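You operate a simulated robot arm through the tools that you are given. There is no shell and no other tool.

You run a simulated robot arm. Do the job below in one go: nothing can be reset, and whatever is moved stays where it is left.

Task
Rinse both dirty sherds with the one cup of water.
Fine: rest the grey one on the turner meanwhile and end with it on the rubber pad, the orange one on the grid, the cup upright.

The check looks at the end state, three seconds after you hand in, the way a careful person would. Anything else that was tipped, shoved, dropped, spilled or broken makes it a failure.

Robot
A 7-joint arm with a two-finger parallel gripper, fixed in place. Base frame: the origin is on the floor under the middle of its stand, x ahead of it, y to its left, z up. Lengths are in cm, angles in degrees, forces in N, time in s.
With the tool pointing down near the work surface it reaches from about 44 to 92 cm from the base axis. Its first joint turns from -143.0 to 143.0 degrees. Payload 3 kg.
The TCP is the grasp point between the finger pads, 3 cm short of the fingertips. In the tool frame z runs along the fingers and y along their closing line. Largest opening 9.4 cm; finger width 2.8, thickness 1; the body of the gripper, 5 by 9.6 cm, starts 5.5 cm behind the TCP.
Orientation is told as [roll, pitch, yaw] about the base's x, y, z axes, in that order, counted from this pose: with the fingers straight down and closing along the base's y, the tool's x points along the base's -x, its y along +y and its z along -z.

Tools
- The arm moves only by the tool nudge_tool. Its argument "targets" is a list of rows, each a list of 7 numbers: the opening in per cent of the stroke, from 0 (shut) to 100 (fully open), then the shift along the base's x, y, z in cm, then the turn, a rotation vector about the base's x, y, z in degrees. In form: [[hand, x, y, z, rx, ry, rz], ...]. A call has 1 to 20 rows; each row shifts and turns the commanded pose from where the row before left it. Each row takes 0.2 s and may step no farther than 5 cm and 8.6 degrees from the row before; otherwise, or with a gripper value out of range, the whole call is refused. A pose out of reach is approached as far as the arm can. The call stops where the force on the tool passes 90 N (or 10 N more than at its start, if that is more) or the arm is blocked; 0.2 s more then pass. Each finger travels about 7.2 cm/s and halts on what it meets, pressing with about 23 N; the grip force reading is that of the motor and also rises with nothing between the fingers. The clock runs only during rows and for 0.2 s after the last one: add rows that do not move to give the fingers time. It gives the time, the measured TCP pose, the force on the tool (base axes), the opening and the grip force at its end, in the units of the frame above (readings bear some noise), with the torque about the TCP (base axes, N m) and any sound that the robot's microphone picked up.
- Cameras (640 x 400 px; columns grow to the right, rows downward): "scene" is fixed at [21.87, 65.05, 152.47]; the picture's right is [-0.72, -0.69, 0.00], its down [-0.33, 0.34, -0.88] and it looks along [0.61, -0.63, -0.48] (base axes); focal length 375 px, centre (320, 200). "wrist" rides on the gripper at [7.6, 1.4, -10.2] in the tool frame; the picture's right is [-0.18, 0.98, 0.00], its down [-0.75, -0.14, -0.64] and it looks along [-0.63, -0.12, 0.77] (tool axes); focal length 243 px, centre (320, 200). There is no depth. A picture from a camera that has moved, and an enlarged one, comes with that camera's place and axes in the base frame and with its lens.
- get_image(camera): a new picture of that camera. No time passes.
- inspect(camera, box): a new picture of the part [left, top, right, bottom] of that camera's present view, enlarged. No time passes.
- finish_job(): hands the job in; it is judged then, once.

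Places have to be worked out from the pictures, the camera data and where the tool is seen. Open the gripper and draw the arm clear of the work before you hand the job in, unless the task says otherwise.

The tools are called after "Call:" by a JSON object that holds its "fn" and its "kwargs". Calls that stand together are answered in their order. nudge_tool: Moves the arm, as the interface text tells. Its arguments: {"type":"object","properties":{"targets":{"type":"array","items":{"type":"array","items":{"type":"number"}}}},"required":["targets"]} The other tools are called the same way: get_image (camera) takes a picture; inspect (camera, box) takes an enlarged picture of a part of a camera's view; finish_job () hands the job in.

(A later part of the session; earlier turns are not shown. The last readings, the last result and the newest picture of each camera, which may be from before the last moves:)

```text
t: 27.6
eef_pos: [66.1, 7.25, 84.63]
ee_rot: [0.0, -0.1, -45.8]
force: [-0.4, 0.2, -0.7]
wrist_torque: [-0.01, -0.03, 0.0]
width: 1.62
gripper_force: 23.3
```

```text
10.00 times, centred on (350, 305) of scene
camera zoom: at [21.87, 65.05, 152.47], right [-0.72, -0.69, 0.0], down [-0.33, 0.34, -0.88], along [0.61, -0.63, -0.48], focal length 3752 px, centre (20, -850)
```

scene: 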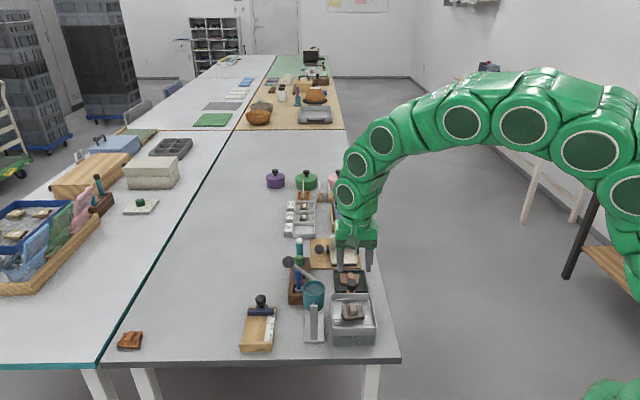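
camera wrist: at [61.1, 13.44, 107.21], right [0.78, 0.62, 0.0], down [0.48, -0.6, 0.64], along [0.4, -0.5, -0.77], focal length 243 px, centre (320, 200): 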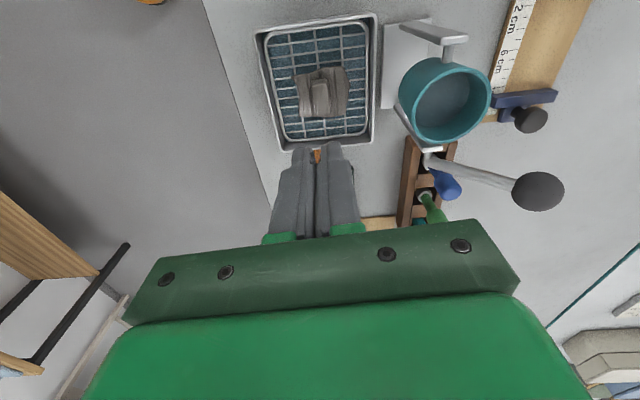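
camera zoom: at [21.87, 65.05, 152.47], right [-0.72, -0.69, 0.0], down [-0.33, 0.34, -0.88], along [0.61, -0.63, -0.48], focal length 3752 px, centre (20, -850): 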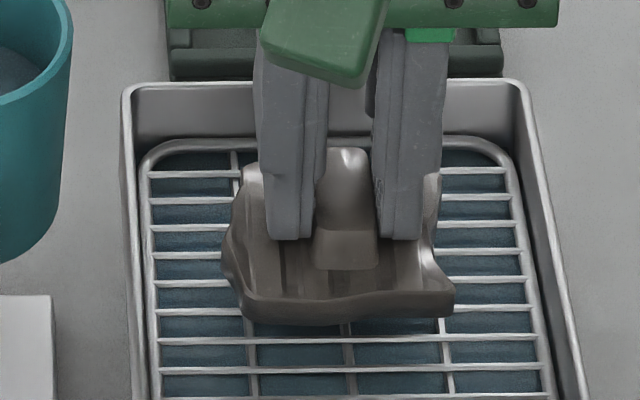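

The sherd is off the grid and the grip is holding. I'll continue up at moderate speed, well clear of the tray walls.

Call:
{"fn": "nudge_tool", "kwargs": {"targets": [[3, 0, 0, 0.5, 0, 0, 0], [3, 0, 0, 0.8, 0, 0, 0], [3, 0, 0, 1, 0, 0, 0], [3, 0, 0, 1, 0, 0, 0], [3, 0, 0, 1, 0, 0, 0], [3, 0, 0, 1, 0, 0, 0], [3, 0, 0, 1, 0, 0, 0], [3, 0, 0, 1, 0, 0, 0], [3, 0, 0, 1, 0, 0, 0], [3, 0, 0, 0.6, 0, 0, 0]]}}

Call:
{"fn": "get_image", "kwargs": {"camera": "wrist"}}

Call:
{"fn": "inspect", "kwargs": {"camera": "scene", "box": [280, 200, 400, 350]}}

```text
t: 29.8
eef_pos: [66.06, 7.13, 93.5]
ee_rot: [0.0, 0.1, -45.8]
force: [0.5, 0.7, -0.4]
wrist_torque: [-0.01, -0.01, -0.02]
width: 1.63
gripper_force: 22.8
```

```text
taken
camera wrist: at [61.76, 13.76, 103.85], right [0.83, 0.55, 0.0], down [0.42, -0.64, 0.64], along [0.35, -0.53, -0.77], focal length 243 px, centre (320, 200)
```

wrist: 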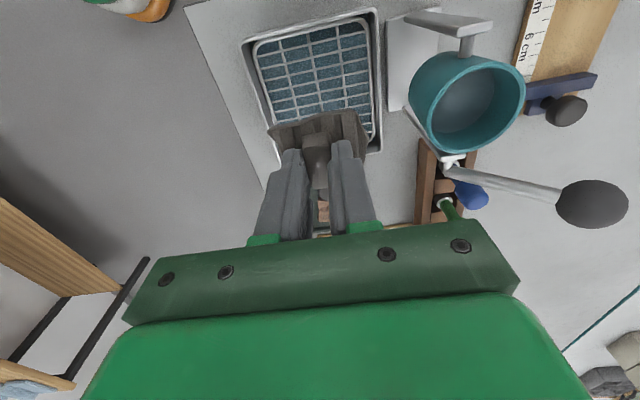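

```text
2.67 times, centred on (340, 275) of scene
camera zoom: at [21.87, 65.05, 152.47], right [-0.72, -0.69, 0.0], down [-0.33, 0.34, -0.88], along [0.61, -0.63, -0.48], focal length 1001 px, centre (267, 0)
```

zoom: 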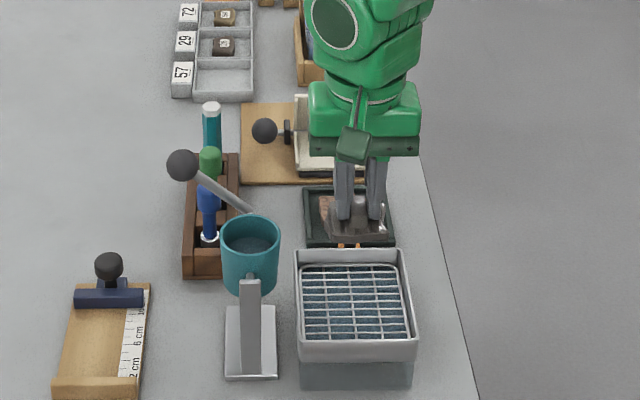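

The grey sherd is securely held at z ≈ 93. I'll raise a little and carry it slowly over to the hinged cream turner, stopping above its near leaf to look.

Call:
{"fn": "nudge_tool", "kwargs": {"targets": [[3, 0, 0, 1.5, 0, 0, 0], [3, 0.5, -0.5, 1.5, 0, 0, 0], [3, 1.5, -1.5, 0.5, 0, 0, 0], [3, 2.4, -2.4, 0, 0, 0, 0], [3, 2.4, -2.4, 0, 0, 0, 0], [3, 2.4, -2.4, 0, 0, 0, 0], [3, 2.4, -2.4, 0, 0, 0, 0], [3, 2.4, -2.4, 0, 0, 0, 0], [3, 1.6, -1.6, 0, 0, 0, 0], [3, 0.8, -0.8, 0, 0, 0, 0]]}}

Call:
{"fn": "get_image", "kwargs": {"camera": "wrist"}}

Call:
{"fn": "inspect", "kwargs": {"camera": "wrist", "box": [230, 0, 430, 150]}}

Call:
{"fn": "inspect", "kwargs": {"camera": "scene", "box": [280, 180, 400, 300]}}

```text
t: 32.0
eef_pos: [82.5, -9.25, 96.9]
ee_rot: [0.0, 0.0, -45.8]
force: [-0.3, -0.6, -0.3]
wrist_torque: [0.01, 0.03, 0.01]
width: 1.6
gripper_force: 23.5
```

```text
taken
camera wrist: at [78.25, -2.71, 107.27], right [0.83, 0.55, 0.0], down [0.42, -0.64, 0.64], along [0.36, -0.53, -0.77], focal length 243 px, centre (320, 200)
```

wrist: 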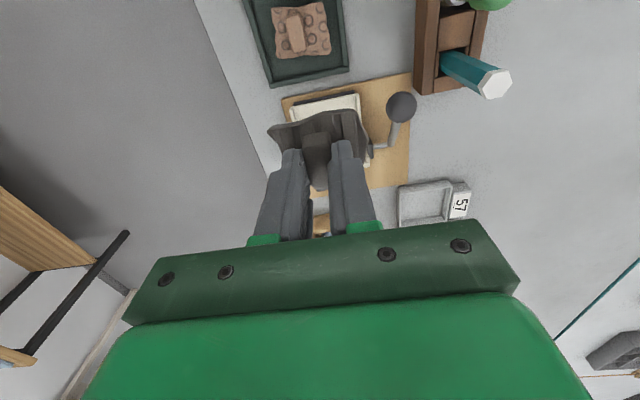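

```text
2.67 times, centred on (330, 75) of wrist
camera zoom: at [78.25, -2.71, 107.27], right [0.83, 0.55, 0.0], down [0.42, -0.64, 0.64], along [0.36, -0.53, -0.77], focal length 647 px, centre (293, 533)
```

zoom: 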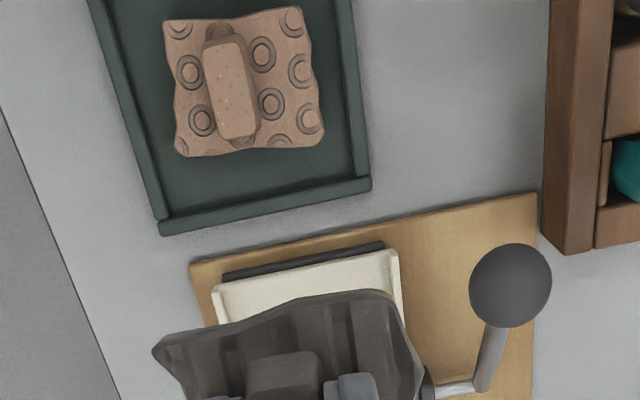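

```text
3.33 times, centred on (340, 240) of scene
camera zoom: at [21.87, 65.05, 152.47], right [-0.72, -0.69, 0.0], down [-0.33, 0.34, -0.88], along [0.61, -0.63, -0.48], focal length 1251 px, centre (253, 67)
```

zoom: 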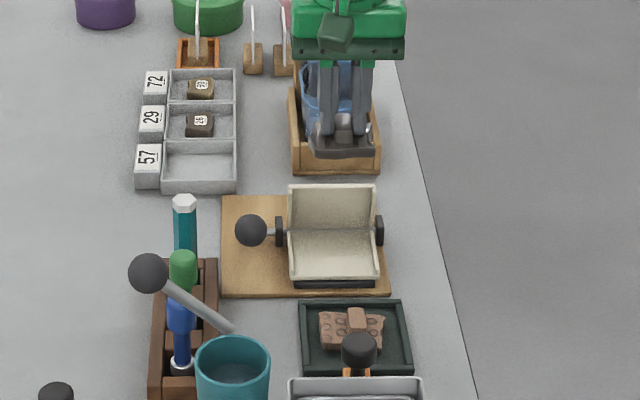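

The sherd hides most of the turner from here. I'll go a little farther out at the same height so the turner shows clearly in the upper part of the wrist view.

Call:
{"fn": "nudge_tool", "kwargs": {"targets": [[3, 1.2, -1.2, 0, 0, 0, 0], [3, 2, -2, 0, 0, 0, 0], [3, 1, -1, 0, 0, 0, 0]]}}

Call:
{"fn": "get_image", "kwargs": {"camera": "wrist"}}

Call:
{"fn": "inspect", "kwargs": {"camera": "wrist", "box": [240, 0, 400, 120]}}

```text
t: 32.8
eef_pos: [86.65, -13.37, 96.74]
ee_rot: [-0.1, 0.1, -45.8]
force: [-0.7, 0.2, -0.5]
wrist_torque: [0.05, 0.04, 0.02]
width: 1.62
gripper_force: 23.5
```

```text
taken
camera wrist: at [82.4, -6.86, 107.16], right [0.83, 0.55, 0.0], down [0.43, -0.64, 0.64], along [0.35, -0.53, -0.77], focal length 243 px, centre (320, 200)
```

wrist: 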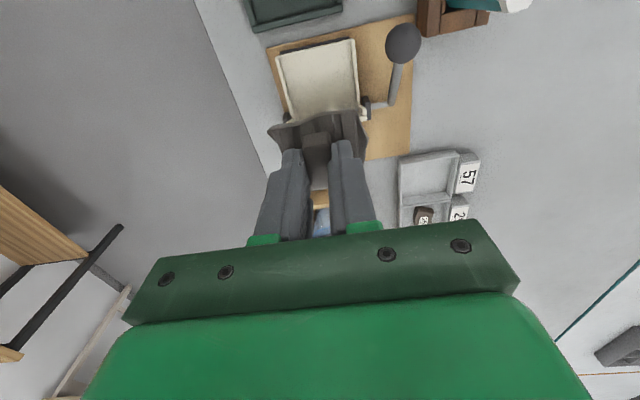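

```text
3.33 times, centred on (320, 60) of wrist
camera zoom: at [82.4, -6.86, 107.16], right [0.83, 0.55, 0.0], down [0.43, -0.64, 0.64], along [0.35, -0.53, -0.77], focal length 809 px, centre (320, 667)
```

zoom: 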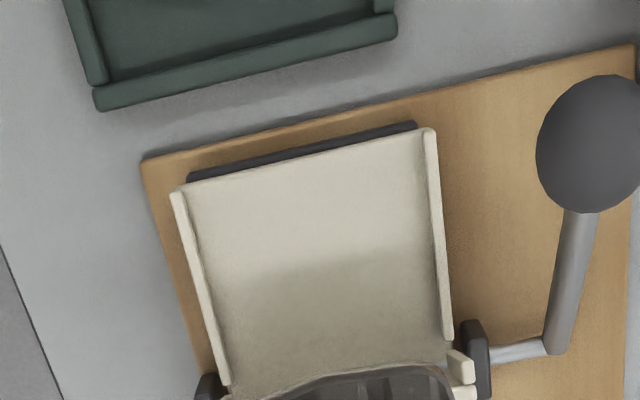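

From this view and the scene camera, the turner's near leaf lies flat at z ≈ 75.2. It is about 8.7 × 7.5 cm with its centre near (86.7, -13.3), almost under the tool. The sherd extends mostly toward the camera side, so I'll shift 0.5 cm farther and lower it to a few centimetres above the leaf.

Call:
{"fn": "nudge_tool", "kwargs": {"targets": [[3, 0.35, -0.36, -1, 0, 0, 0], [3, 0, 0, -2, 0, 0, 0], [3, 0, 0, -2.2, 0, 0, 0], [3, 0, 0, -2.2, 0, 0, 0], [3, 0, 0, -2.2, 0, 0, 0], [3, 0, 0, -2, 0, 0, 0], [3, 0, 0, -1.5, 0, 0, 0]]}}

Call:
{"fn": "get_image", "kwargs": {"camera": "wrist"}}

Call:
{"fn": "inspect", "kwargs": {"camera": "scene", "box": [300, 215, 380, 285]}}

```text
t: 34.3
eef_pos: [87.41, -14.1, 86.6]
ee_rot: [0.7, -1.0, -46.1]
force: [-2.1, 1.9, 16.4]
wrist_torque: [-0.19, -0.27, -0.01]
width: 1.63
gripper_force: 23.1
stopped in row 7: the force on the tool passed its limit at 107 N (the readings are from after the stop); the commanded pose is now the measured one
```

```text
taken
camera wrist: at [82.95, -7.51, 96.84], right [0.83, 0.55, 0.01], down [0.41, -0.64, 0.65], along [0.37, -0.54, -0.76], focal length 243 px, centre (320, 200)
```

wrist: 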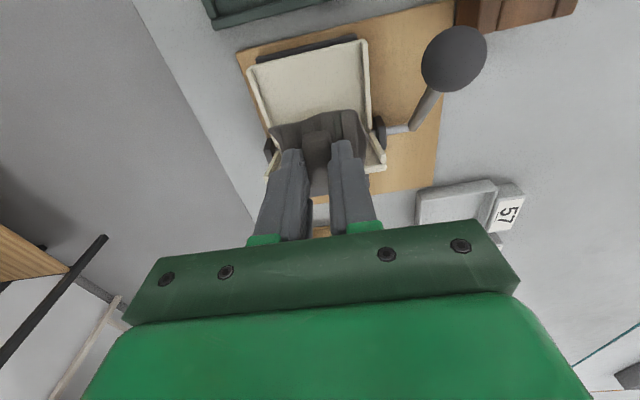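

```text
5.71 times, centred on (340, 250) of scene
camera zoom: at [21.87, 65.05, 152.47], right [-0.72, -0.69, 0.0], down [-0.33, 0.34, -0.88], along [0.61, -0.63, -0.48], focal length 2144 px, centre (206, -86)
```

zoom: 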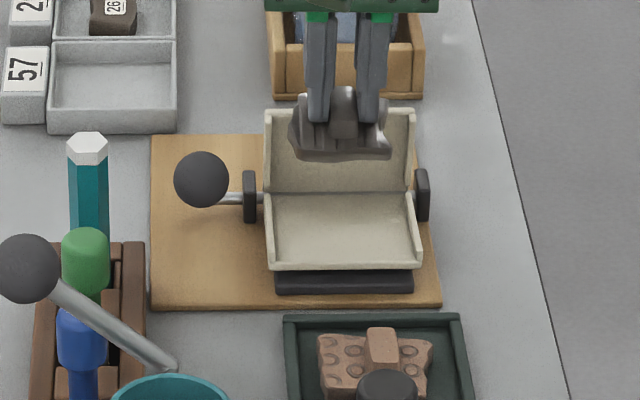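

Something was touched on the way down: 107 N at z ≈ 86, well above the leaf, probably the sherd's far edge on top of the upright leaf. I'll lift straight back up and look before trying again.

Call:
{"fn": "nudge_tool", "kwargs": {"targets": [[3, 0, 0, 0.6, 0, 0, 0], [3, 0, 0, 1.0, 0, 0, 0], [3, 0, 0, 1.5, 0, 0, 0], [3, 0, 0, 0, 0, 0, 0]]}}

Call:
{"fn": "get_image", "kwargs": {"camera": "wrist"}}

Call:
{"fn": "inspect", "kwargs": {"camera": "wrist", "box": [230, 20, 410, 200]}}

Call:
{"fn": "inspect", "kwargs": {"camera": "scene", "box": [300, 228, 380, 278]}}

```text
t: 35.3
eef_pos: [87.37, -14.11, 89.53]
ee_rot: [0.6, -0.8, -45.9]
force: [0.1, 0.1, -1.3]
wrist_torque: [0.02, -0.01, 0.0]
width: 1.6
gripper_force: 22.7
```

```text
taken
camera wrist: at [82.91, -7.55, 99.79], right [0.83, 0.55, 0.01], down [0.41, -0.64, 0.65], along [0.37, -0.54, -0.76], focal length 243 px, centre (320, 200)
```

wrist: 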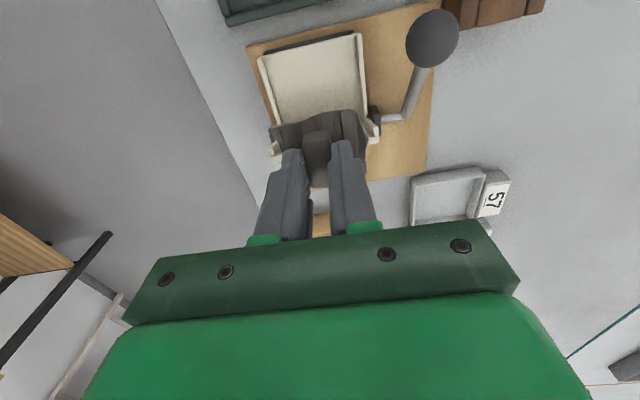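

```text
2.22 times, centred on (320, 110) of wrist
camera zoom: at [82.91, -7.55, 99.79], right [0.83, 0.55, 0.01], down [0.41, -0.64, 0.65], along [0.37, -0.54, -0.76], focal length 539 px, centre (320, 400)
```

zoom: 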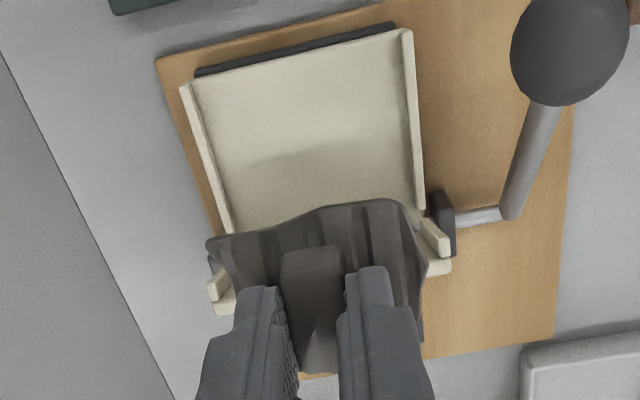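

```text
8.00 times, centred on (340, 253) of scene
camera zoom: at [21.87, 65.05, 152.47], right [-0.72, -0.69, 0.0], down [-0.33, 0.34, -0.88], along [0.61, -0.63, -0.48], focal length 3002 px, centre (160, -224)
```

zoom: 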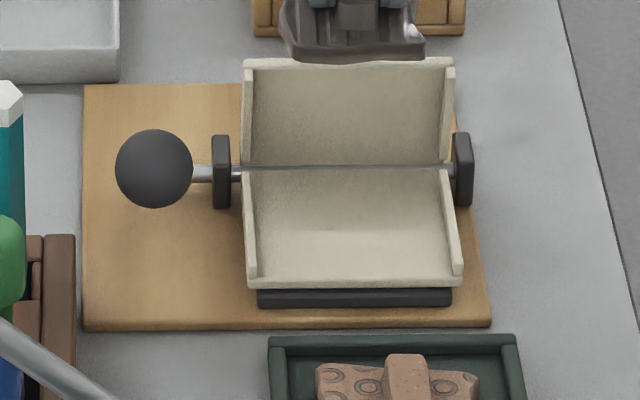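

The turner hasn't moved: its picture is identical to the original. The upright leaf's top is at z ≈ 81.7, and the sherd's far edge was right above it. I'll shift the sherd 1.25 cm back toward the camera side, undo the 1° tilt, and lower in smaller steps.

Call:
{"fn": "nudge_tool", "kwargs": {"targets": [[3, -0.44, 0.45, 0, 0.16, 0.99, 0], [3, -0.43, 0.45, 0, 0, 0, 0], [3, 0, 0, -1.5, 0, 0, 0], [3, 0, 0, -1.5, 0, 0, 0]]}}

Call:
{"fn": "inspect", "kwargs": {"camera": "wrist", "box": [230, 20, 410, 200]}}

Call:
{"fn": "inspect", "kwargs": {"camera": "scene", "box": [300, 218, 380, 278]}}

```text
t: 36.3
eef_pos: [86.44, -13.14, 86.47]
ee_rot: [-0.1, 0.0, -45.9]
force: [0.2, 0.4, -0.1]
wrist_torque: [0.0, 0.01, 0.02]
width: 1.62
gripper_force: 23.2
```

```text
2.22 times, centred on (320, 110) of wrist
camera zoom: at [82.16, -6.6, 96.86], right [0.83, 0.55, 0.0], down [0.42, -0.64, 0.64], along [0.35, -0.54, -0.77], focal length 539 px, centre (320, 400)
```

zoom: 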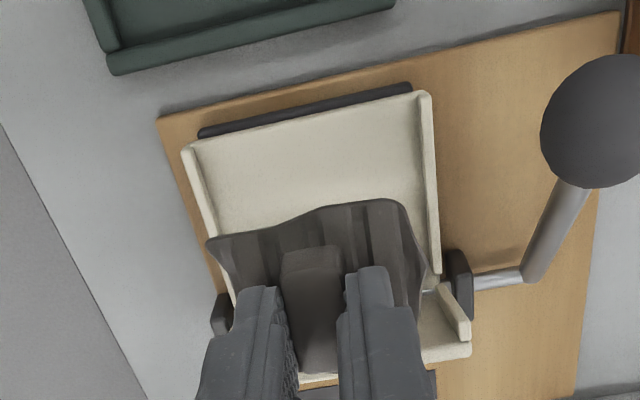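

```text
6.67 times, centred on (340, 248) of scene
camera zoom: at [21.87, 65.05, 152.47], right [-0.72, -0.69, 0.0], down [-0.33, 0.34, -0.88], along [0.61, -0.63, -0.48], focal length 2502 px, centre (187, -120)
```

zoom: 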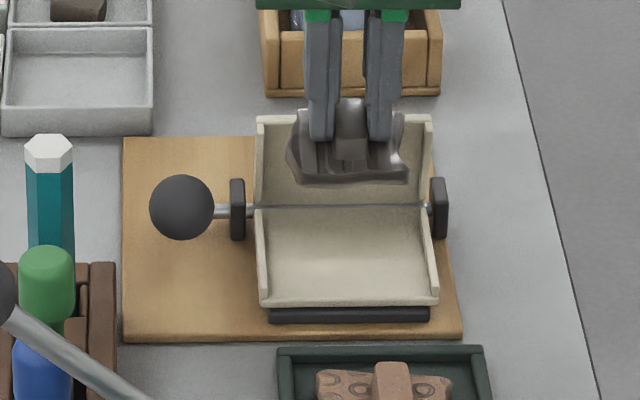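

The sherd now clears the upright leaf by about 1.4 cm and the front edge by about 0.8 cm, with no force. I'll keep lowering in small steps toward the leaf, where I expect contact near TCP z ≈ 79.6.

Call:
{"fn": "nudge_tool", "kwargs": {"targets": [[3, 0, 0, -1.2, 0, 0, 0], [3, 0, 0, -1.2, 0, 0, 0], [3, 0, 0, -1.2, 0, 0, 0], [3, 0, 0, -1.0, 0, 0, 0]]}}

Call:
{"fn": "inspect", "kwargs": {"camera": "wrist", "box": [230, 40, 410, 220]}}

Call:
{"fn": "inspect", "kwargs": {"camera": "scene", "box": [310, 225, 374, 275]}}

```text
t: 37.3
eef_pos: [86.59, -13.11, 81.82]
ee_rot: [-0.1, -0.1, -46.0]
force: [1.0, -0.2, -1.1]
wrist_torque: [0.02, 0.01, -0.02]
width: 1.58
gripper_force: 22.9
```

```text
2.22 times, centred on (320, 130) of wrist
camera zoom: at [82.22, -6.6, 92.1], right [0.83, 0.55, 0.0], down [0.42, -0.64, 0.64], along [0.35, -0.54, -0.77], focal length 539 px, centre (320, 356)
```

zoom: 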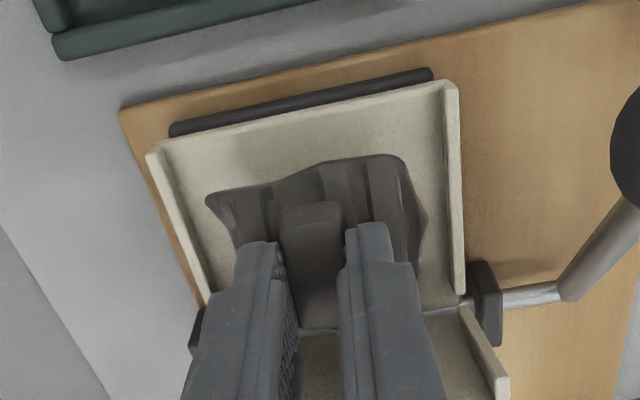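

```text
8.00 times, centred on (342, 250) of scene
camera zoom: at [21.87, 65.05, 152.47], right [-0.72, -0.69, 0.0], down [-0.33, 0.34, -0.88], along [0.61, -0.63, -0.48], focal length 3002 px, centre (144, -200)
```

zoom: 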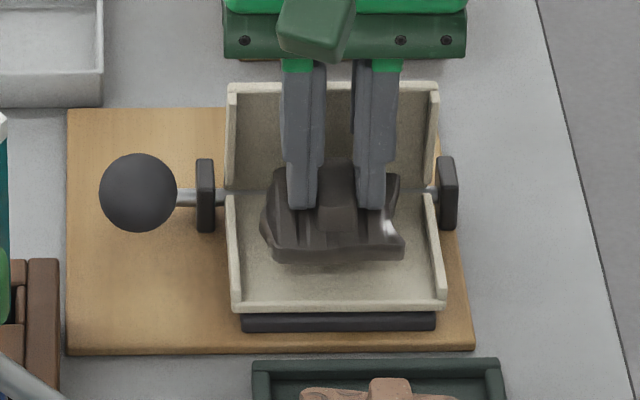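

The sherd is centred inside the near leaf. I'll continue down in 0.4 cm steps while watching for contact.

Call:
{"fn": "nudge_tool", "kwargs": {"targets": [[3, 0, 0, -0.4, 0, 0, 0], [3, 0, 0, -0.4, 0, 0, 0], [3, 0, 0, -0.4, 0, 0, 0], [3, 0, 0, 0, 0, 0, 0]]}}

Call:
{"fn": "inspect", "kwargs": {"camera": "scene", "box": [310, 225, 374, 275]}}

```text
t: 38.3
eef_pos: [86.57, -13.19, 80.79]
ee_rot: [0.0, -0.1, -45.8]
force: [-2.6, -0.7, 11.2]
wrist_torque: [0.25, 0.16, 0.04]
width: 1.67
gripper_force: 22.8
```

```text
8.00 times, centred on (342, 250) of scene
camera zoom: at [21.87, 65.05, 152.47], right [-0.72, -0.69, 0.0], down [-0.33, 0.34, -0.88], along [0.61, -0.63, -0.48], focal length 3002 px, centre (144, -200)
```

zoom: 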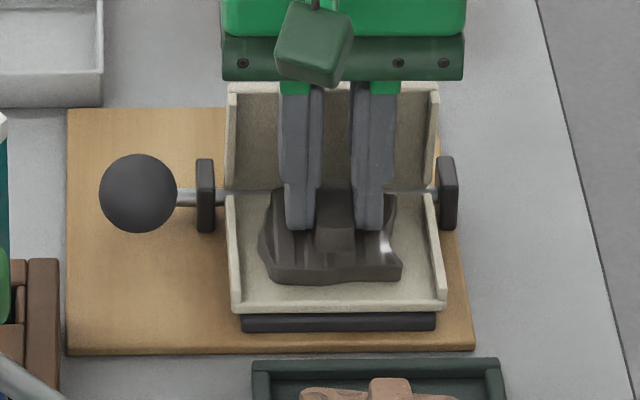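

The sherd has touched down at 11 N, leading slightly with its near edge. I'll ease it down another millimetre so it settles, then open the fingers.

Call:
{"fn": "nudge_tool", "kwargs": {"targets": [[3, 0, 0, -0.1, 0, 0, 0], [20, 0, 0, 0.05, 0, 0, 0], [30, 0, 0, 0.1, 0, 0, 0], [34, 0, 0, 0, 0, 0, 0]]}}

Call:
{"fn": "inspect", "kwargs": {"camera": "scene", "box": [310, 225, 374, 275]}}

Call:
{"fn": "inspect", "kwargs": {"camera": "wrist", "box": [230, 40, 410, 220]}}

```text
t: 39.3
eef_pos: [86.51, -13.22, 80.69]
ee_rot: [-0.1, 0.1, -45.9]
force: [0.6, -1.0, 0.2]
wrist_torque: [0.01, -0.02, -0.01]
width: 3.2
gripper_force: 0.1
```

```text
8.00 times, centred on (342, 250) of scene
camera zoom: at [21.87, 65.05, 152.47], right [-0.72, -0.69, 0.0], down [-0.33, 0.34, -0.88], along [0.61, -0.63, -0.48], focal length 3002 px, centre (144, -200)
```

zoom: 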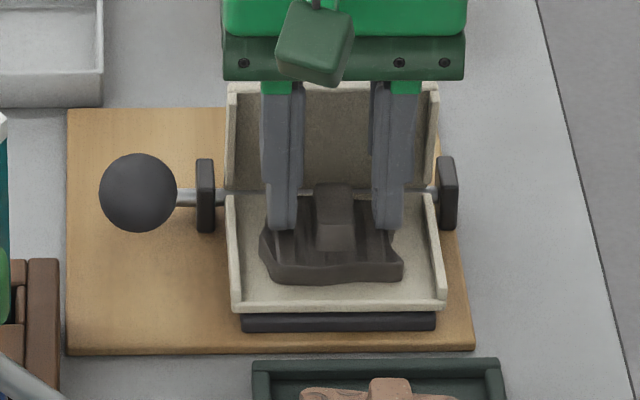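

```text
2.22 times, centred on (320, 130) of wrist
camera zoom: at [82.24, -6.6, 91.04], right [0.83, 0.55, 0.0], down [0.42, -0.64, 0.64], along [0.35, -0.54, -0.77], focal length 539 px, centre (320, 356)
```

zoom: 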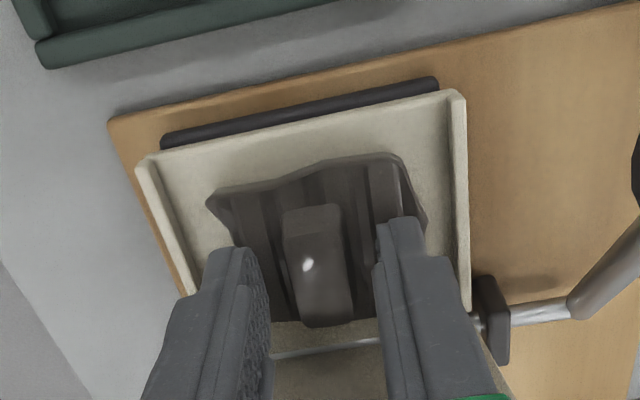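

The grey sherd rests flat on the leaf. I'll lift straight up and move back over the pad to look at the orange sherd.

Call:
{"fn": "nudge_tool", "kwargs": {"targets": [[34, 0, 0, 1.0, 0, 0, 0], [34, 0, 0, 2.5, 0, 0, 0], [34, 0, 0, 4, 0, 0, 0], [34, 0, 0, 4, 0, 0, 0], [34, -2.5, 2.5, 2, 0, 0, 0], [34, -2.5, 2.5, 0, 0, 0, 0], [34, -2.5, 2.5, 0, 0, 0, 0]]}}

Call:
{"fn": "get_image", "kwargs": {"camera": "wrist"}}

Call:
{"fn": "inspect", "kwargs": {"camera": "wrist", "box": [230, 30, 410, 180]}}

Call:
{"fn": "inspect", "kwargs": {"camera": "scene", "box": [290, 220, 400, 340]}}

```text
t: 40.9
eef_pos: [78.94, -5.57, 94.35]
ee_rot: [0.0, -0.1, -45.9]
force: [-1.0, 0.2, -0.8]
wrist_torque: [0.03, 0.02, 0.0]
width: 3.18
gripper_force: 0.1
```

```text
taken
camera wrist: at [74.64, 0.97, 104.59], right [0.83, 0.55, 0.0], down [0.42, -0.64, 0.64], along [0.35, -0.54, -0.77], focal length 243 px, centre (320, 200)
```

wrist: 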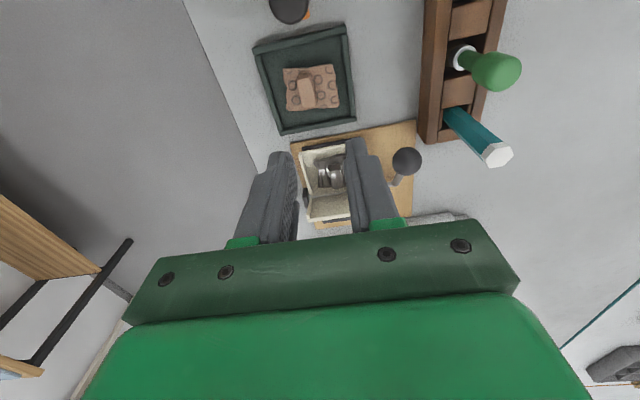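

```text
2.67 times, centred on (320, 105) of wrist
camera zoom: at [74.64, 0.97, 104.59], right [0.83, 0.55, 0.0], down [0.42, -0.64, 0.64], along [0.35, -0.54, -0.77], focal length 647 px, centre (320, 453)
```

zoom: 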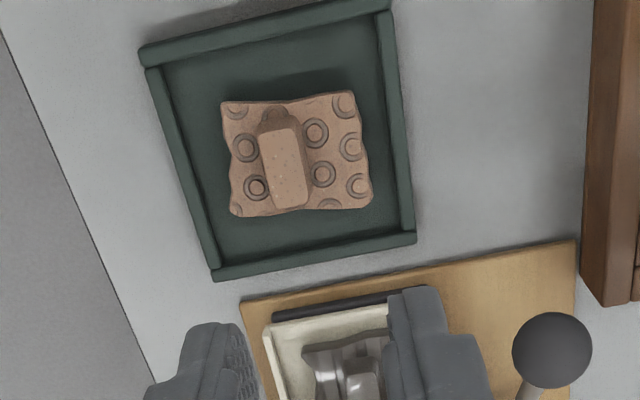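

```text
3.33 times, centred on (345, 280) of scene
camera zoom: at [21.87, 65.05, 152.47], right [-0.72, -0.69, 0.0], down [-0.33, 0.34, -0.88], along [0.61, -0.63, -0.48], focal length 1251 px, centre (237, -67)
```

zoom: 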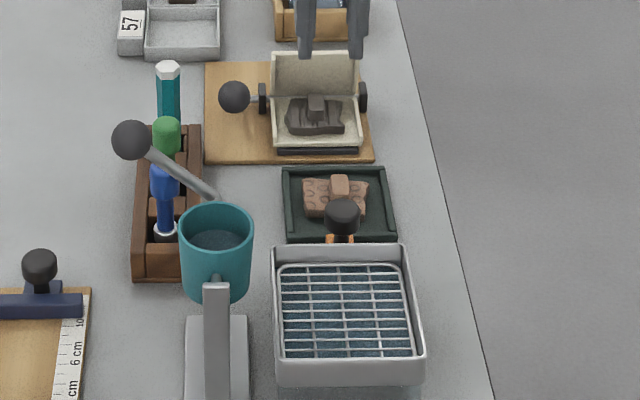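

The orange sherd's block top is at about (77.8, -6.6, 76.5), aligned with my fingers to within 1°. The dark knob beside it tops out near z = 79.5, about 7 cm away, so the gripper will clear it. I'll move over the block and come down to just above it.

Call:
{"fn": "nudge_tool", "kwargs": {"targets": [[32, -1.1, -1.03, -2, 0, 0, 0], [32, 0, 0, -3, 0, 0, 0], [32, 0, 0, -3, 0, 0, 0], [32, 0, 0, -3, 0, 0, 0], [32, 0, 0, -1.8, 0, 0, 0], [32, 0, 0, 0, 0, 0, 0]]}}

Call:
{"fn": "inspect", "kwargs": {"camera": "wrist", "box": [250, 70, 390, 210]}}

Call:
{"fn": "inspect", "kwargs": {"camera": "scene", "box": [320, 250, 384, 300]}}

```text
t: 42.3
eef_pos: [77.71, -6.77, 81.57]
ee_rot: [-0.1, -0.2, -45.9]
force: [-0.1, 0.3, 0.6]
wrist_torque: [0.01, 0.02, 0.02]
width: 3.0
gripper_force: 0.1
```

```text
2.86 times, centred on (320, 140) of wrist
camera zoom: at [73.5, -0.16, 91.87], right [0.83, 0.55, 0.0], down [0.42, -0.64, 0.64], along [0.35, -0.54, -0.77], focal length 693 px, centre (320, 371)
```

zoom: 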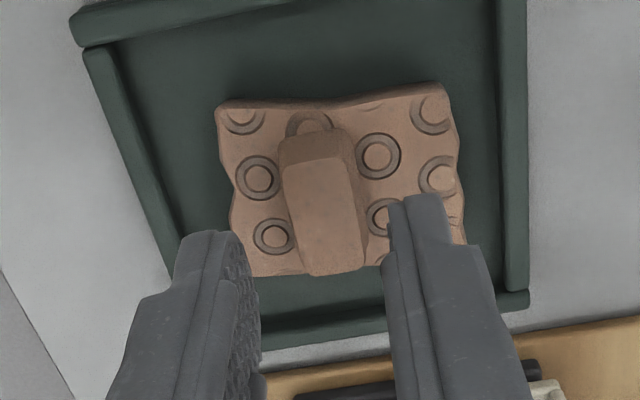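

```text
8.00 times, centred on (352, 275) of scene
camera zoom: at [21.87, 65.05, 152.47], right [-0.72, -0.69, 0.0], down [-0.33, 0.34, -0.88], along [0.61, -0.63, -0.48], focal length 3002 px, centre (64, -400)
```

zoom: 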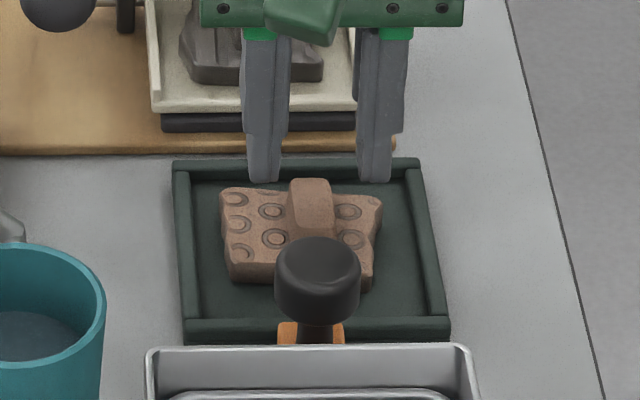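

The block is centred within about 0.1 cm. I'll make that small correction and lower to just above contact, then feel for the sherd's surface in small steps.

Call:
{"fn": "nudge_tool", "kwargs": {"targets": [[30, 0.14, -0.03, -1.0, 0, 0, -1], [30, 0, 0, -1.0, 0, 0, 0], [30, 0, 0, -0.3, 0, 0, 0], [30, 0, 0, 0, 0, 0, 0]]}}

Call:
{"fn": "nudge_tool", "kwargs": {"targets": [[30, 0, 0, -0.2, 0, 0, 0], [30, 0, 0, 0, 0, 0, 0]]}}

Call:
{"fn": "inspect", "kwargs": {"camera": "wrist", "box": [250, 70, 390, 210]}}

Call:
{"fn": "inspect", "kwargs": {"camera": "scene", "box": [320, 250, 384, 300]}}

```text
t: 43.3
eef_pos: [78.04, -6.69, 79.19]
ee_rot: [-0.1, -0.1, -46.8]
force: [0.4, -0.2, -0.2]
wrist_torque: [0.0, 0.01, 0.02]
width: 2.85
gripper_force: 0.1
```

```text
t: 43.9
eef_pos: [78.0, -6.76, 78.92]
ee_rot: [-0.1, 0.0, -46.9]
force: [0.6, 0.1, 0.3]
wrist_torque: [0.02, 0.03, -0.01]
width: 2.81
gripper_force: 0.0
```

```text
2.86 times, centred on (320, 140) of wrist
camera zoom: at [73.9, -0.12, 89.31], right [0.84, 0.54, 0.0], down [0.41, -0.65, 0.64], along [0.34, -0.54, -0.77], focal length 693 px, centre (320, 371)
```

zoom: 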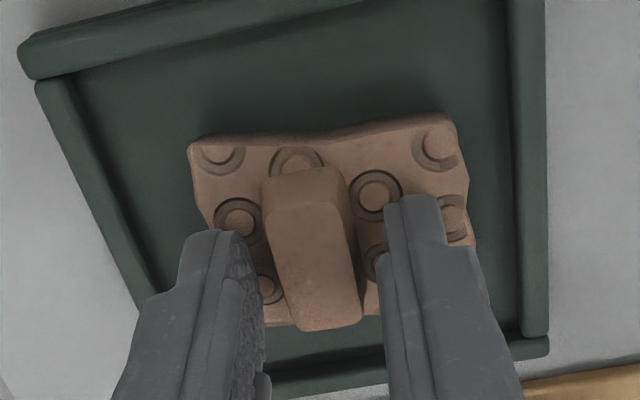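

```text
8.00 times, centred on (352, 275) of scene
camera zoom: at [21.87, 65.05, 152.47], right [-0.72, -0.69, 0.0], down [-0.33, 0.34, -0.88], along [0.61, -0.63, -0.48], focal length 3002 px, centre (64, -400)
```

zoom: 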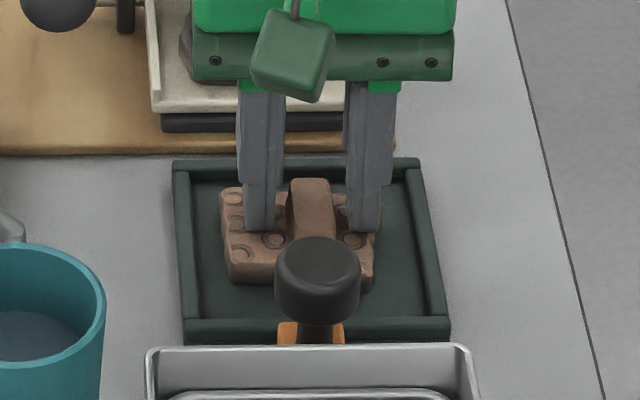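

Still no contact. Continuing down in 1.5 mm steps.

Call:
{"fn": "nudge_tool", "kwargs": {"targets": [[30, 0, 0, -0.15, 0, 0, 0], [30, 0, 0, 0, 0, 0, 0]]}}

Call:
{"fn": "nudge_tool", "kwargs": {"targets": [[30, 0, 0, -0.15, 0, 0, 0], [30, 0, 0, 0, 0, 0, 0]]}}

```text
t: 44.5
eef_pos: [78.07, -6.7, 78.87]
ee_rot: [0.0, 0.0, -46.9]
force: [-3.3, 2.3, 19.3]
wrist_torque: [0.19, 0.29, -0.01]
width: 2.84
gripper_force: 0.6
```

```text
t: 45.1
eef_pos: [78.09, -6.81, 78.85]
ee_rot: [0.1, -0.2, -46.9]
force: [-11.3, 2.0, 57.9]
wrist_torque: [0.35, 0.85, 0.01]
width: 2.84
gripper_force: 0.0
```

Contact found at TCP z ≈ 78.85, and the last step pressed too hard (58 N). I'll ease off 2 mm to take the load away, then close on the block.

Call:
{"fn": "nudge_tool", "kwargs": {"targets": [[30, 0, 0, 0.21, 0, 0, 0], [30, 0, 0, 0, 0, 0, 0]]}}

Call:
{"fn": "inspect", "kwargs": {"camera": "wrist", "box": [250, 70, 390, 210]}}

```text
t: 45.7
eef_pos: [78.06, -6.67, 78.82]
ee_rot: [0.0, 0.0, -46.9]
force: [9.3, -1.9, 29.5]
wrist_torque: [0.03, 0.09, -0.06]
width: 2.82
gripper_force: 0.0
```

```text
2.86 times, centred on (320, 140) of wrist
camera zoom: at [73.93, -0.13, 89.19], right [0.84, 0.54, 0.0], down [0.41, -0.65, 0.64], along [0.35, -0.54, -0.77], focal length 693 px, centre (320, 371)
```

zoom: 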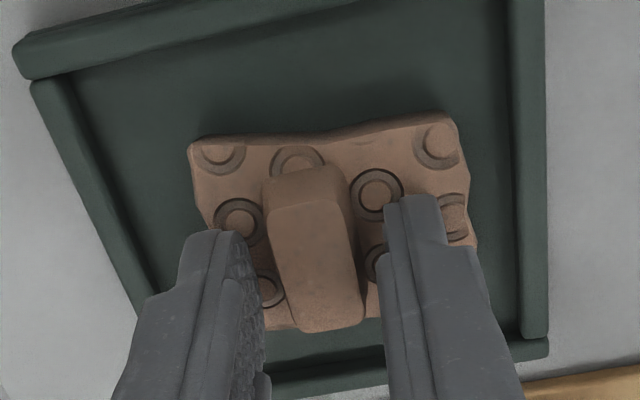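

Still 30 N, so I'll raise another millimetre and then close.

Call:
{"fn": "nudge_tool", "kwargs": {"targets": [[30, 0, 0, 0.1, 0, 0, 0], [30, 0, 0, 0, 0, 0, 0]]}}

```text
t: 46.3
eef_pos: [78.01, -6.79, 78.82]
ee_rot: [-0.1, 0.0, -47.0]
force: [5.6, -0.8, 16.2]
wrist_torque: [0.01, 0.03, -0.04]
width: 2.7
gripper_force: 0.2
```

Down to 16 N. A touch more relief while closing on the block.

Call:
{"fn": "nudge_tool", "kwargs": {"targets": [[30, 0, 0, 0.06, 0, 0, 0], [10, 0, 0, 0, 0, 0, 0], [3, 0, 0, 0, 0, 0, 0], [3, 0, 0, 0, 0, 0, 0]]}}

Call:
{"fn": "inspect", "kwargs": {"camera": "wrist", "box": [250, 70, 390, 210]}}

Call:
{"fn": "inspect", "kwargs": {"camera": "scene", "box": [320, 250, 384, 300]}}

```text
t: 47.3
eef_pos: [78.2, -6.95, 78.86]
ee_rot: [-0.1, 0.0, -46.9]
force: [0.1, -0.1, -0.8]
wrist_torque: [0.02, -0.01, 0.03]
width: 1.59
gripper_force: 22.6
```

```text
2.86 times, centred on (320, 140) of wrist
camera zoom: at [73.89, -0.12, 89.32], right [0.84, 0.54, 0.0], down [0.41, -0.65, 0.64], along [0.34, -0.54, -0.77], focal length 693 px, centre (320, 371)
```

zoom: 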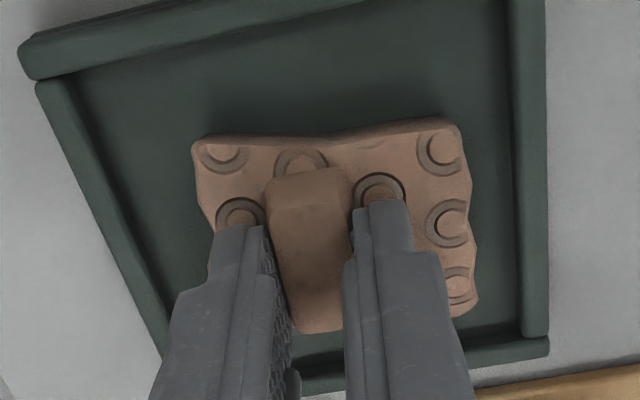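

```text
8.00 times, centred on (352, 275) of scene
camera zoom: at [21.87, 65.05, 152.47], right [-0.72, -0.69, 0.0], down [-0.33, 0.34, -0.88], along [0.61, -0.63, -0.48], focal length 3002 px, centre (64, -400)
```

zoom: 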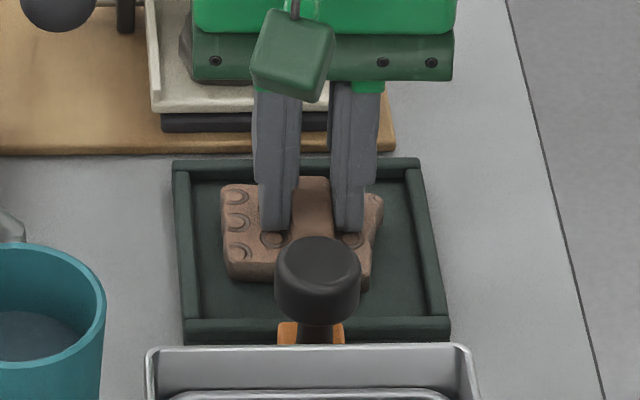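

A firm grip on the orange block at 1.59 cm. Lifting slowly, the same way as before.

Call:
{"fn": "nudge_tool", "kwargs": {"targets": [[3, 0, 0, 0.15, 0, 0, 0], [3, 0, 0, 0.2, 0, 0, 0], [3, 0, 0, 0.3, 0, 0, 0], [3, 0, 0, 0.5, 0, 0, 0], [3, 0, 0, 0.8, 0, 0, 0], [3, 0, 0, 1, 0, 0, 0], [3, 0, 0, 1, 0, 0, 0], [3, 0, 0, 1, 0, 0, 0], [3, 0, 0, 1, 0, 0, 0], [3, 0, 0, 1.2, 0, 0, 0], [3, 0, 0, 1.2, 0, 0, 0], [3, 0, 0, 1.5, 0, 0, 0], [3, 0, 0, 1.5, 0, 0, 0], [3, 0, 0, 1.5, 0, 0, 0], [3, 0, 0, 1, 0, 0, 0]]}}

Call:
{"fn": "get_image", "kwargs": {"camera": "wrist"}}

Call:
{"fn": "inspect", "kwargs": {"camera": "scene", "box": [290, 200, 400, 340]}}

```text
t: 50.5
eef_pos: [78.05, -6.79, 92.9]
ee_rot: [-0.1, 0.0, -46.9]
force: [0.8, -0.5, -0.7]
wrist_torque: [0.02, 0.03, -0.01]
width: 1.61
gripper_force: 22.5
```

```text
taken
camera wrist: at [73.89, -0.11, 103.29], right [0.84, 0.54, 0.0], down [0.41, -0.65, 0.64], along [0.34, -0.54, -0.77], focal length 243 px, centre (320, 200)
```

wrist: 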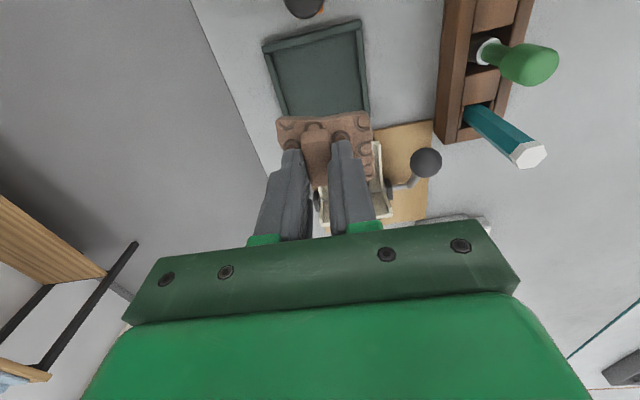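

```text
2.86 times, centred on (345, 270) of scene
camera zoom: at [21.87, 65.05, 152.47], right [-0.72, -0.69, 0.0], down [-0.33, 0.34, -0.88], along [0.61, -0.63, -0.48], focal length 1072 px, centre (249, 0)
```

zoom: 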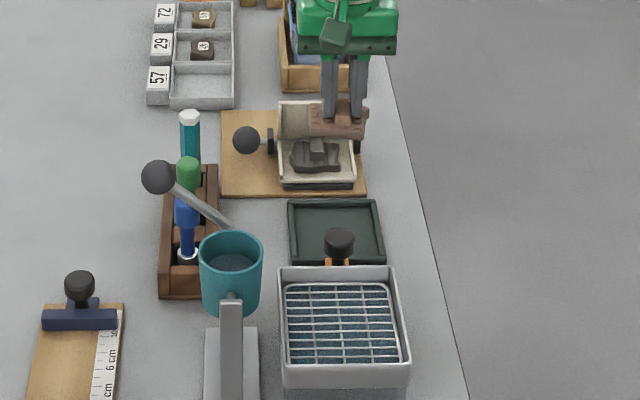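

The orange sherd is held and the pad is empty. I'll carry it back over the grid to about where the grey one was, which keeps it under the stream's landing point near (67, 9).

Call:
{"fn": "nudge_tool", "kwargs": {"targets": [[3, -0.6, 0.72, 1, 0, 0, 0], [3, -1.6, 1.9, 0.5, 0, 0, 0], [3, -2.1, 2.5, 0, 0, 0, 0], [3, -2.1, 2.5, 0, 0, 0, 0], [3, -2.1, 2.5, 0, 0, 0, 0], [3, -2.0, 2.4, 0, 0, 0, 0], [3, -1.35, 1.63, 0, 0, 0, 0], [3, 0, 0, -1.5, 0, 0, 0], [3, 0, 0, -2, 0, 0, 0], [3, 0, 0, -2, 0, 0, 0]]}}

Call:
{"fn": "get_image", "kwargs": {"camera": "wrist"}}

Call:
{"fn": "inspect", "kwargs": {"camera": "scene", "box": [310, 250, 390, 350]}}

```text
t: 52.7
eef_pos: [66.13, 7.29, 88.69]
ee_rot: [-0.2, 0.1, -47.0]
force: [0.3, 0.0, -0.8]
wrist_torque: [0.01, 0.0, 0.0]
width: 1.6
gripper_force: 23.1
```

```text
taken
camera wrist: at [62.06, 13.99, 99.12], right [0.84, 0.54, 0.0], down [0.41, -0.65, 0.64], along [0.34, -0.54, -0.77], focal length 243 px, centre (320, 200)
```

wrist: 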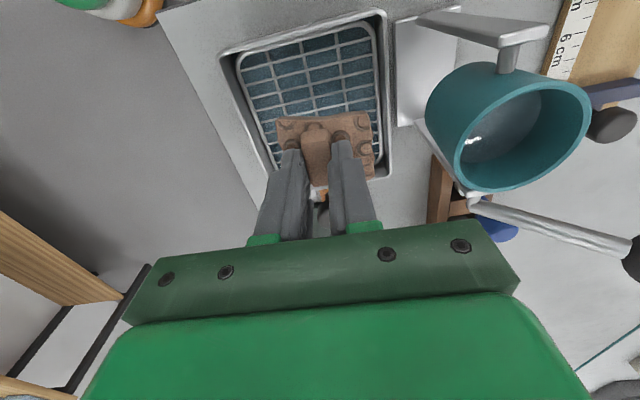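

```text
4.00 times, centred on (350, 300) of scene
camera zoom: at [21.87, 65.05, 152.47], right [-0.72, -0.69, 0.0], down [-0.33, 0.34, -0.88], along [0.61, -0.63, -0.48], focal length 1501 px, centre (200, -200)
```

zoom: 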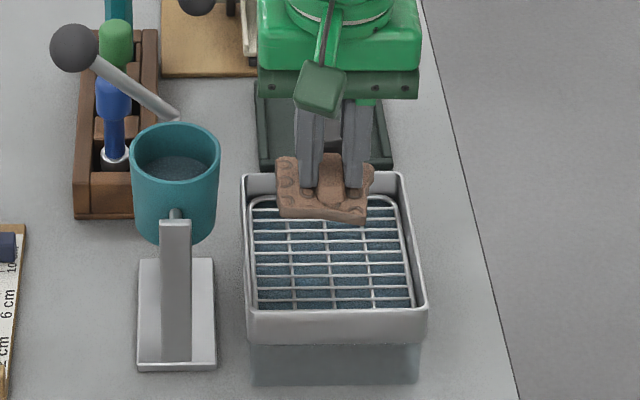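

The sherd is well inside the tray's outline. I'll lower it into the tray in small steps and watch for contact with the grid.

Call:
{"fn": "nudge_tool", "kwargs": {"targets": [[3, 0, 0, -1, 0, 0, 0], [3, 0, 0, -1, 0, 0, 0], [3, 0, 0, -0.8, 0, 0, 0], [3, 0, 0, -0.5, 0, 0, 0], [3, 0, 0, 0, 0, 0, 0]]}}

Call:
{"fn": "inspect", "kwargs": {"camera": "scene", "box": [325, 280, 375, 330]}}

Call:
{"fn": "inspect", "kwargs": {"camera": "wrist", "box": [230, 40, 410, 220]}}

```text
t: 53.9
eef_pos: [66.15, 7.51, 85.65]
ee_rot: [0.1, -0.1, -46.8]
force: [0.9, -0.1, -0.8]
wrist_torque: [0.0, 0.01, 0.02]
width: 1.61
gripper_force: 23.0
```

```text
8.00 times, centred on (350, 305) of scene
camera zoom: at [21.87, 65.05, 152.47], right [-0.72, -0.69, 0.0], down [-0.33, 0.34, -0.88], along [0.61, -0.63, -0.48], focal length 3002 px, centre (80, -640)
```

zoom: 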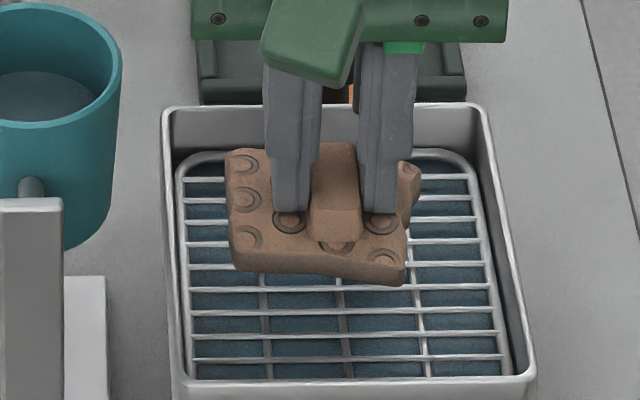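

```text
2.22 times, centred on (320, 130) of wrist
camera zoom: at [62.09, 14.08, 95.93], right [0.84, 0.54, 0.0], down [0.41, -0.65, 0.64], along [0.34, -0.54, -0.77], focal length 539 px, centre (320, 356)
```

zoom: 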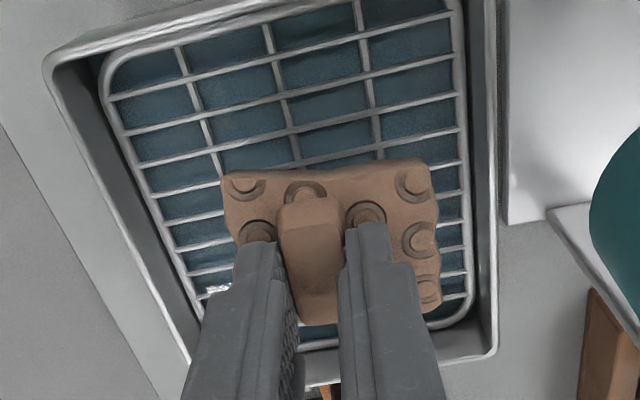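

The sherd is just above the grid. I'll nudge it 0.3 cm toward the grid's middle and keep lowering until it touches.

Call:
{"fn": "nudge_tool", "kwargs": {"targets": [[3, -0.22, -0.21, -0.4, 0, 0, 0], [3, 0, 0, -0.4, 0, 0, 0], [3, 0, 0, -0.3, 0, 0, 0], [3, 0, 0, 0, 0, 0, 0]]}}

Call:
{"fn": "inspect", "kwargs": {"camera": "scene", "box": [325, 280, 375, 330]}}

```text
t: 54.9
eef_pos: [65.9, 7.33, 84.38]
ee_rot: [0.0, -0.1, -47.0]
force: [0.1, 0.1, -0.8]
wrist_torque: [0.03, -0.02, 0.03]
width: 1.62
gripper_force: 22.8
```

```text
8.00 times, centred on (350, 305) of scene
camera zoom: at [21.87, 65.05, 152.47], right [-0.72, -0.69, 0.0], down [-0.33, 0.34, -0.88], along [0.61, -0.63, -0.48], focal length 3002 px, centre (80, -640)
```

zoom: 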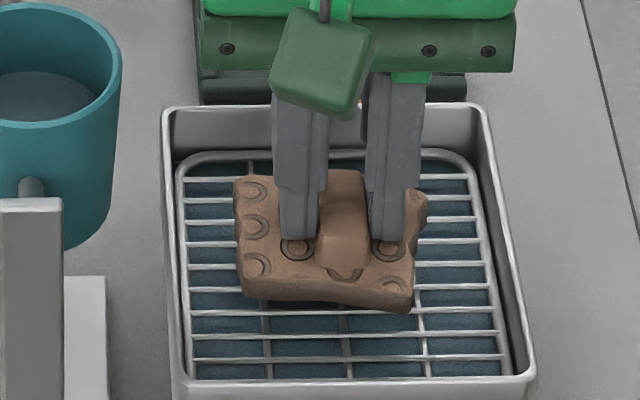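

No contact yet. Continuing down in smaller steps.

Call:
{"fn": "nudge_tool", "kwargs": {"targets": [[3, 0, 0, -0.25, 0, 0, 0], [3, 0, 0, 0, 0, 0, 0]]}}

Call:
{"fn": "nudge_tool", "kwargs": {"targets": [[3, 0, 0, -0.2, 0, 0, 0], [3, 0, 0, 0, 0, 0, 0]]}}

```text
t: 55.5
eef_pos: [65.99, 7.2, 84.13]
ee_rot: [0.0, -0.1, -46.9]
force: [-0.5, 0.4, -0.8]
wrist_torque: [0.01, 0.01, 0.0]
width: 1.62
gripper_force: 22.7
```

```text
t: 56.1
eef_pos: [65.91, 7.14, 83.92]
ee_rot: [0.0, -0.1, -46.9]
force: [0.2, 0.0, 0.2]
wrist_torque: [-0.01, 0.0, 0.0]
width: 1.6
gripper_force: 22.7
```

Call:
{"fn": "nudge_tool", "kwargs": {"targets": [[3, 0, 0, -0.15, 0, 0, 0], [3, 0, 0, 0, 0, 0, 0]]}}

Call:
{"fn": "inspect", "kwargs": {"camera": "scene", "box": [325, 280, 375, 330]}}

```text
t: 56.7
eef_pos: [65.96, 7.2, 83.9]
ee_rot: [0.1, 0.1, -46.9]
force: [-0.6, 0.6, -1.1]
wrist_torque: [0.01, -0.01, -0.01]
width: 1.63
gripper_force: 22.9
```

```text
8.00 times, centred on (350, 305) of scene
camera zoom: at [21.87, 65.05, 152.47], right [-0.72, -0.69, 0.0], down [-0.33, 0.34, -0.88], along [0.61, -0.63, -0.48], focal length 3002 px, centre (80, -640)
```

zoom: 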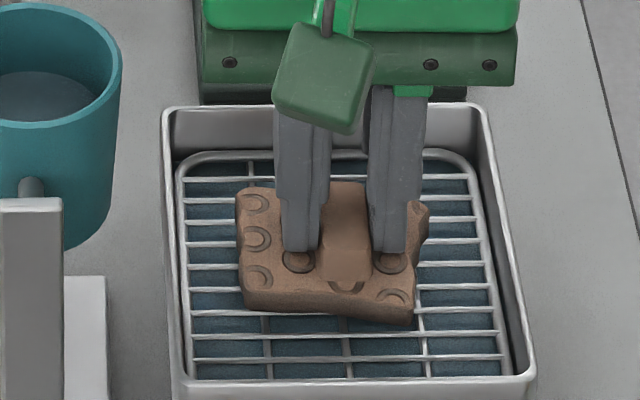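

Still free, with the sherd a millimetre or two above the wires. I'll lower a little more and read the force.

Call:
{"fn": "nudge_tool", "kwargs": {"targets": [[3, 0, 0, -0.15, 0, 0, 0], [3, 0, 0, 0, 0, 0, 0]]}}

```text
t: 57.3
eef_pos: [65.91, 7.14, 83.76]
ee_rot: [0.0, -0.1, -47.0]
force: [-1.7, -1.5, 17.1]
wrist_torque: [0.01, 0.15, -0.01]
width: 1.62
gripper_force: 23.1
```

Touchdown at TCP z ≈ 83.76 with 17 N. I'll open the fingers gently and check that it rests flat on the grid.

Call:
{"fn": "nudge_tool", "kwargs": {"targets": [[20, 0, 0, 0.05, 0, 0, 0], [30, 0, 0, 0.1, 0, 0, 0], [34, 0, 0, 0, 0, 0, 0]]}}

Call:
{"fn": "inspect", "kwargs": {"camera": "scene", "box": [325, 280, 375, 330]}}

Call:
{"fn": "inspect", "kwargs": {"camera": "wrist", "box": [230, 40, 410, 220]}}

```text
t: 58.1
eef_pos: [65.92, 7.15, 83.84]
ee_rot: [0.1, 0.0, -47.0]
force: [0.2, -0.2, -0.1]
wrist_torque: [0.0, -0.02, -0.01]
width: 3.19
gripper_force: 0.1
```

```text
8.00 times, centred on (350, 305) of scene
camera zoom: at [21.87, 65.05, 152.47], right [-0.72, -0.69, 0.0], down [-0.33, 0.34, -0.88], along [0.61, -0.63, -0.48], focal length 3002 px, centre (80, -640)
```

zoom: 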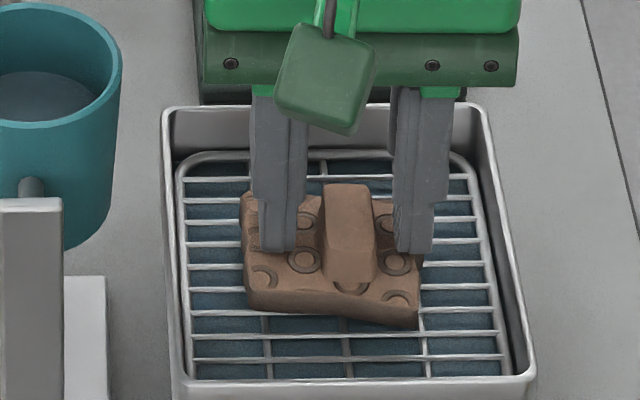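

```text
2.22 times, centred on (320, 130) of wrist
camera zoom: at [61.79, 13.79, 94.17], right [0.84, 0.54, 0.0], down [0.41, -0.65, 0.64], along [0.34, -0.54, -0.77], focal length 539 px, centre (320, 356)
```

zoom: 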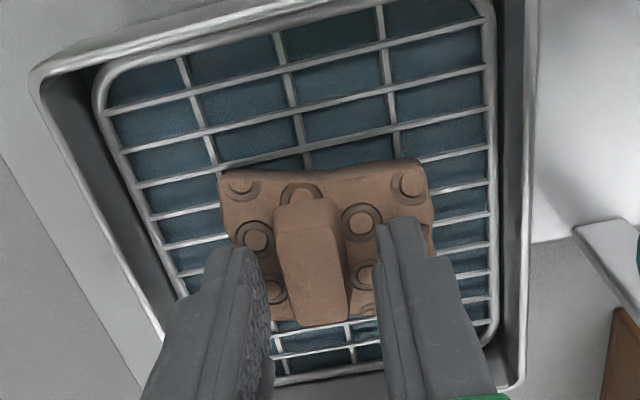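

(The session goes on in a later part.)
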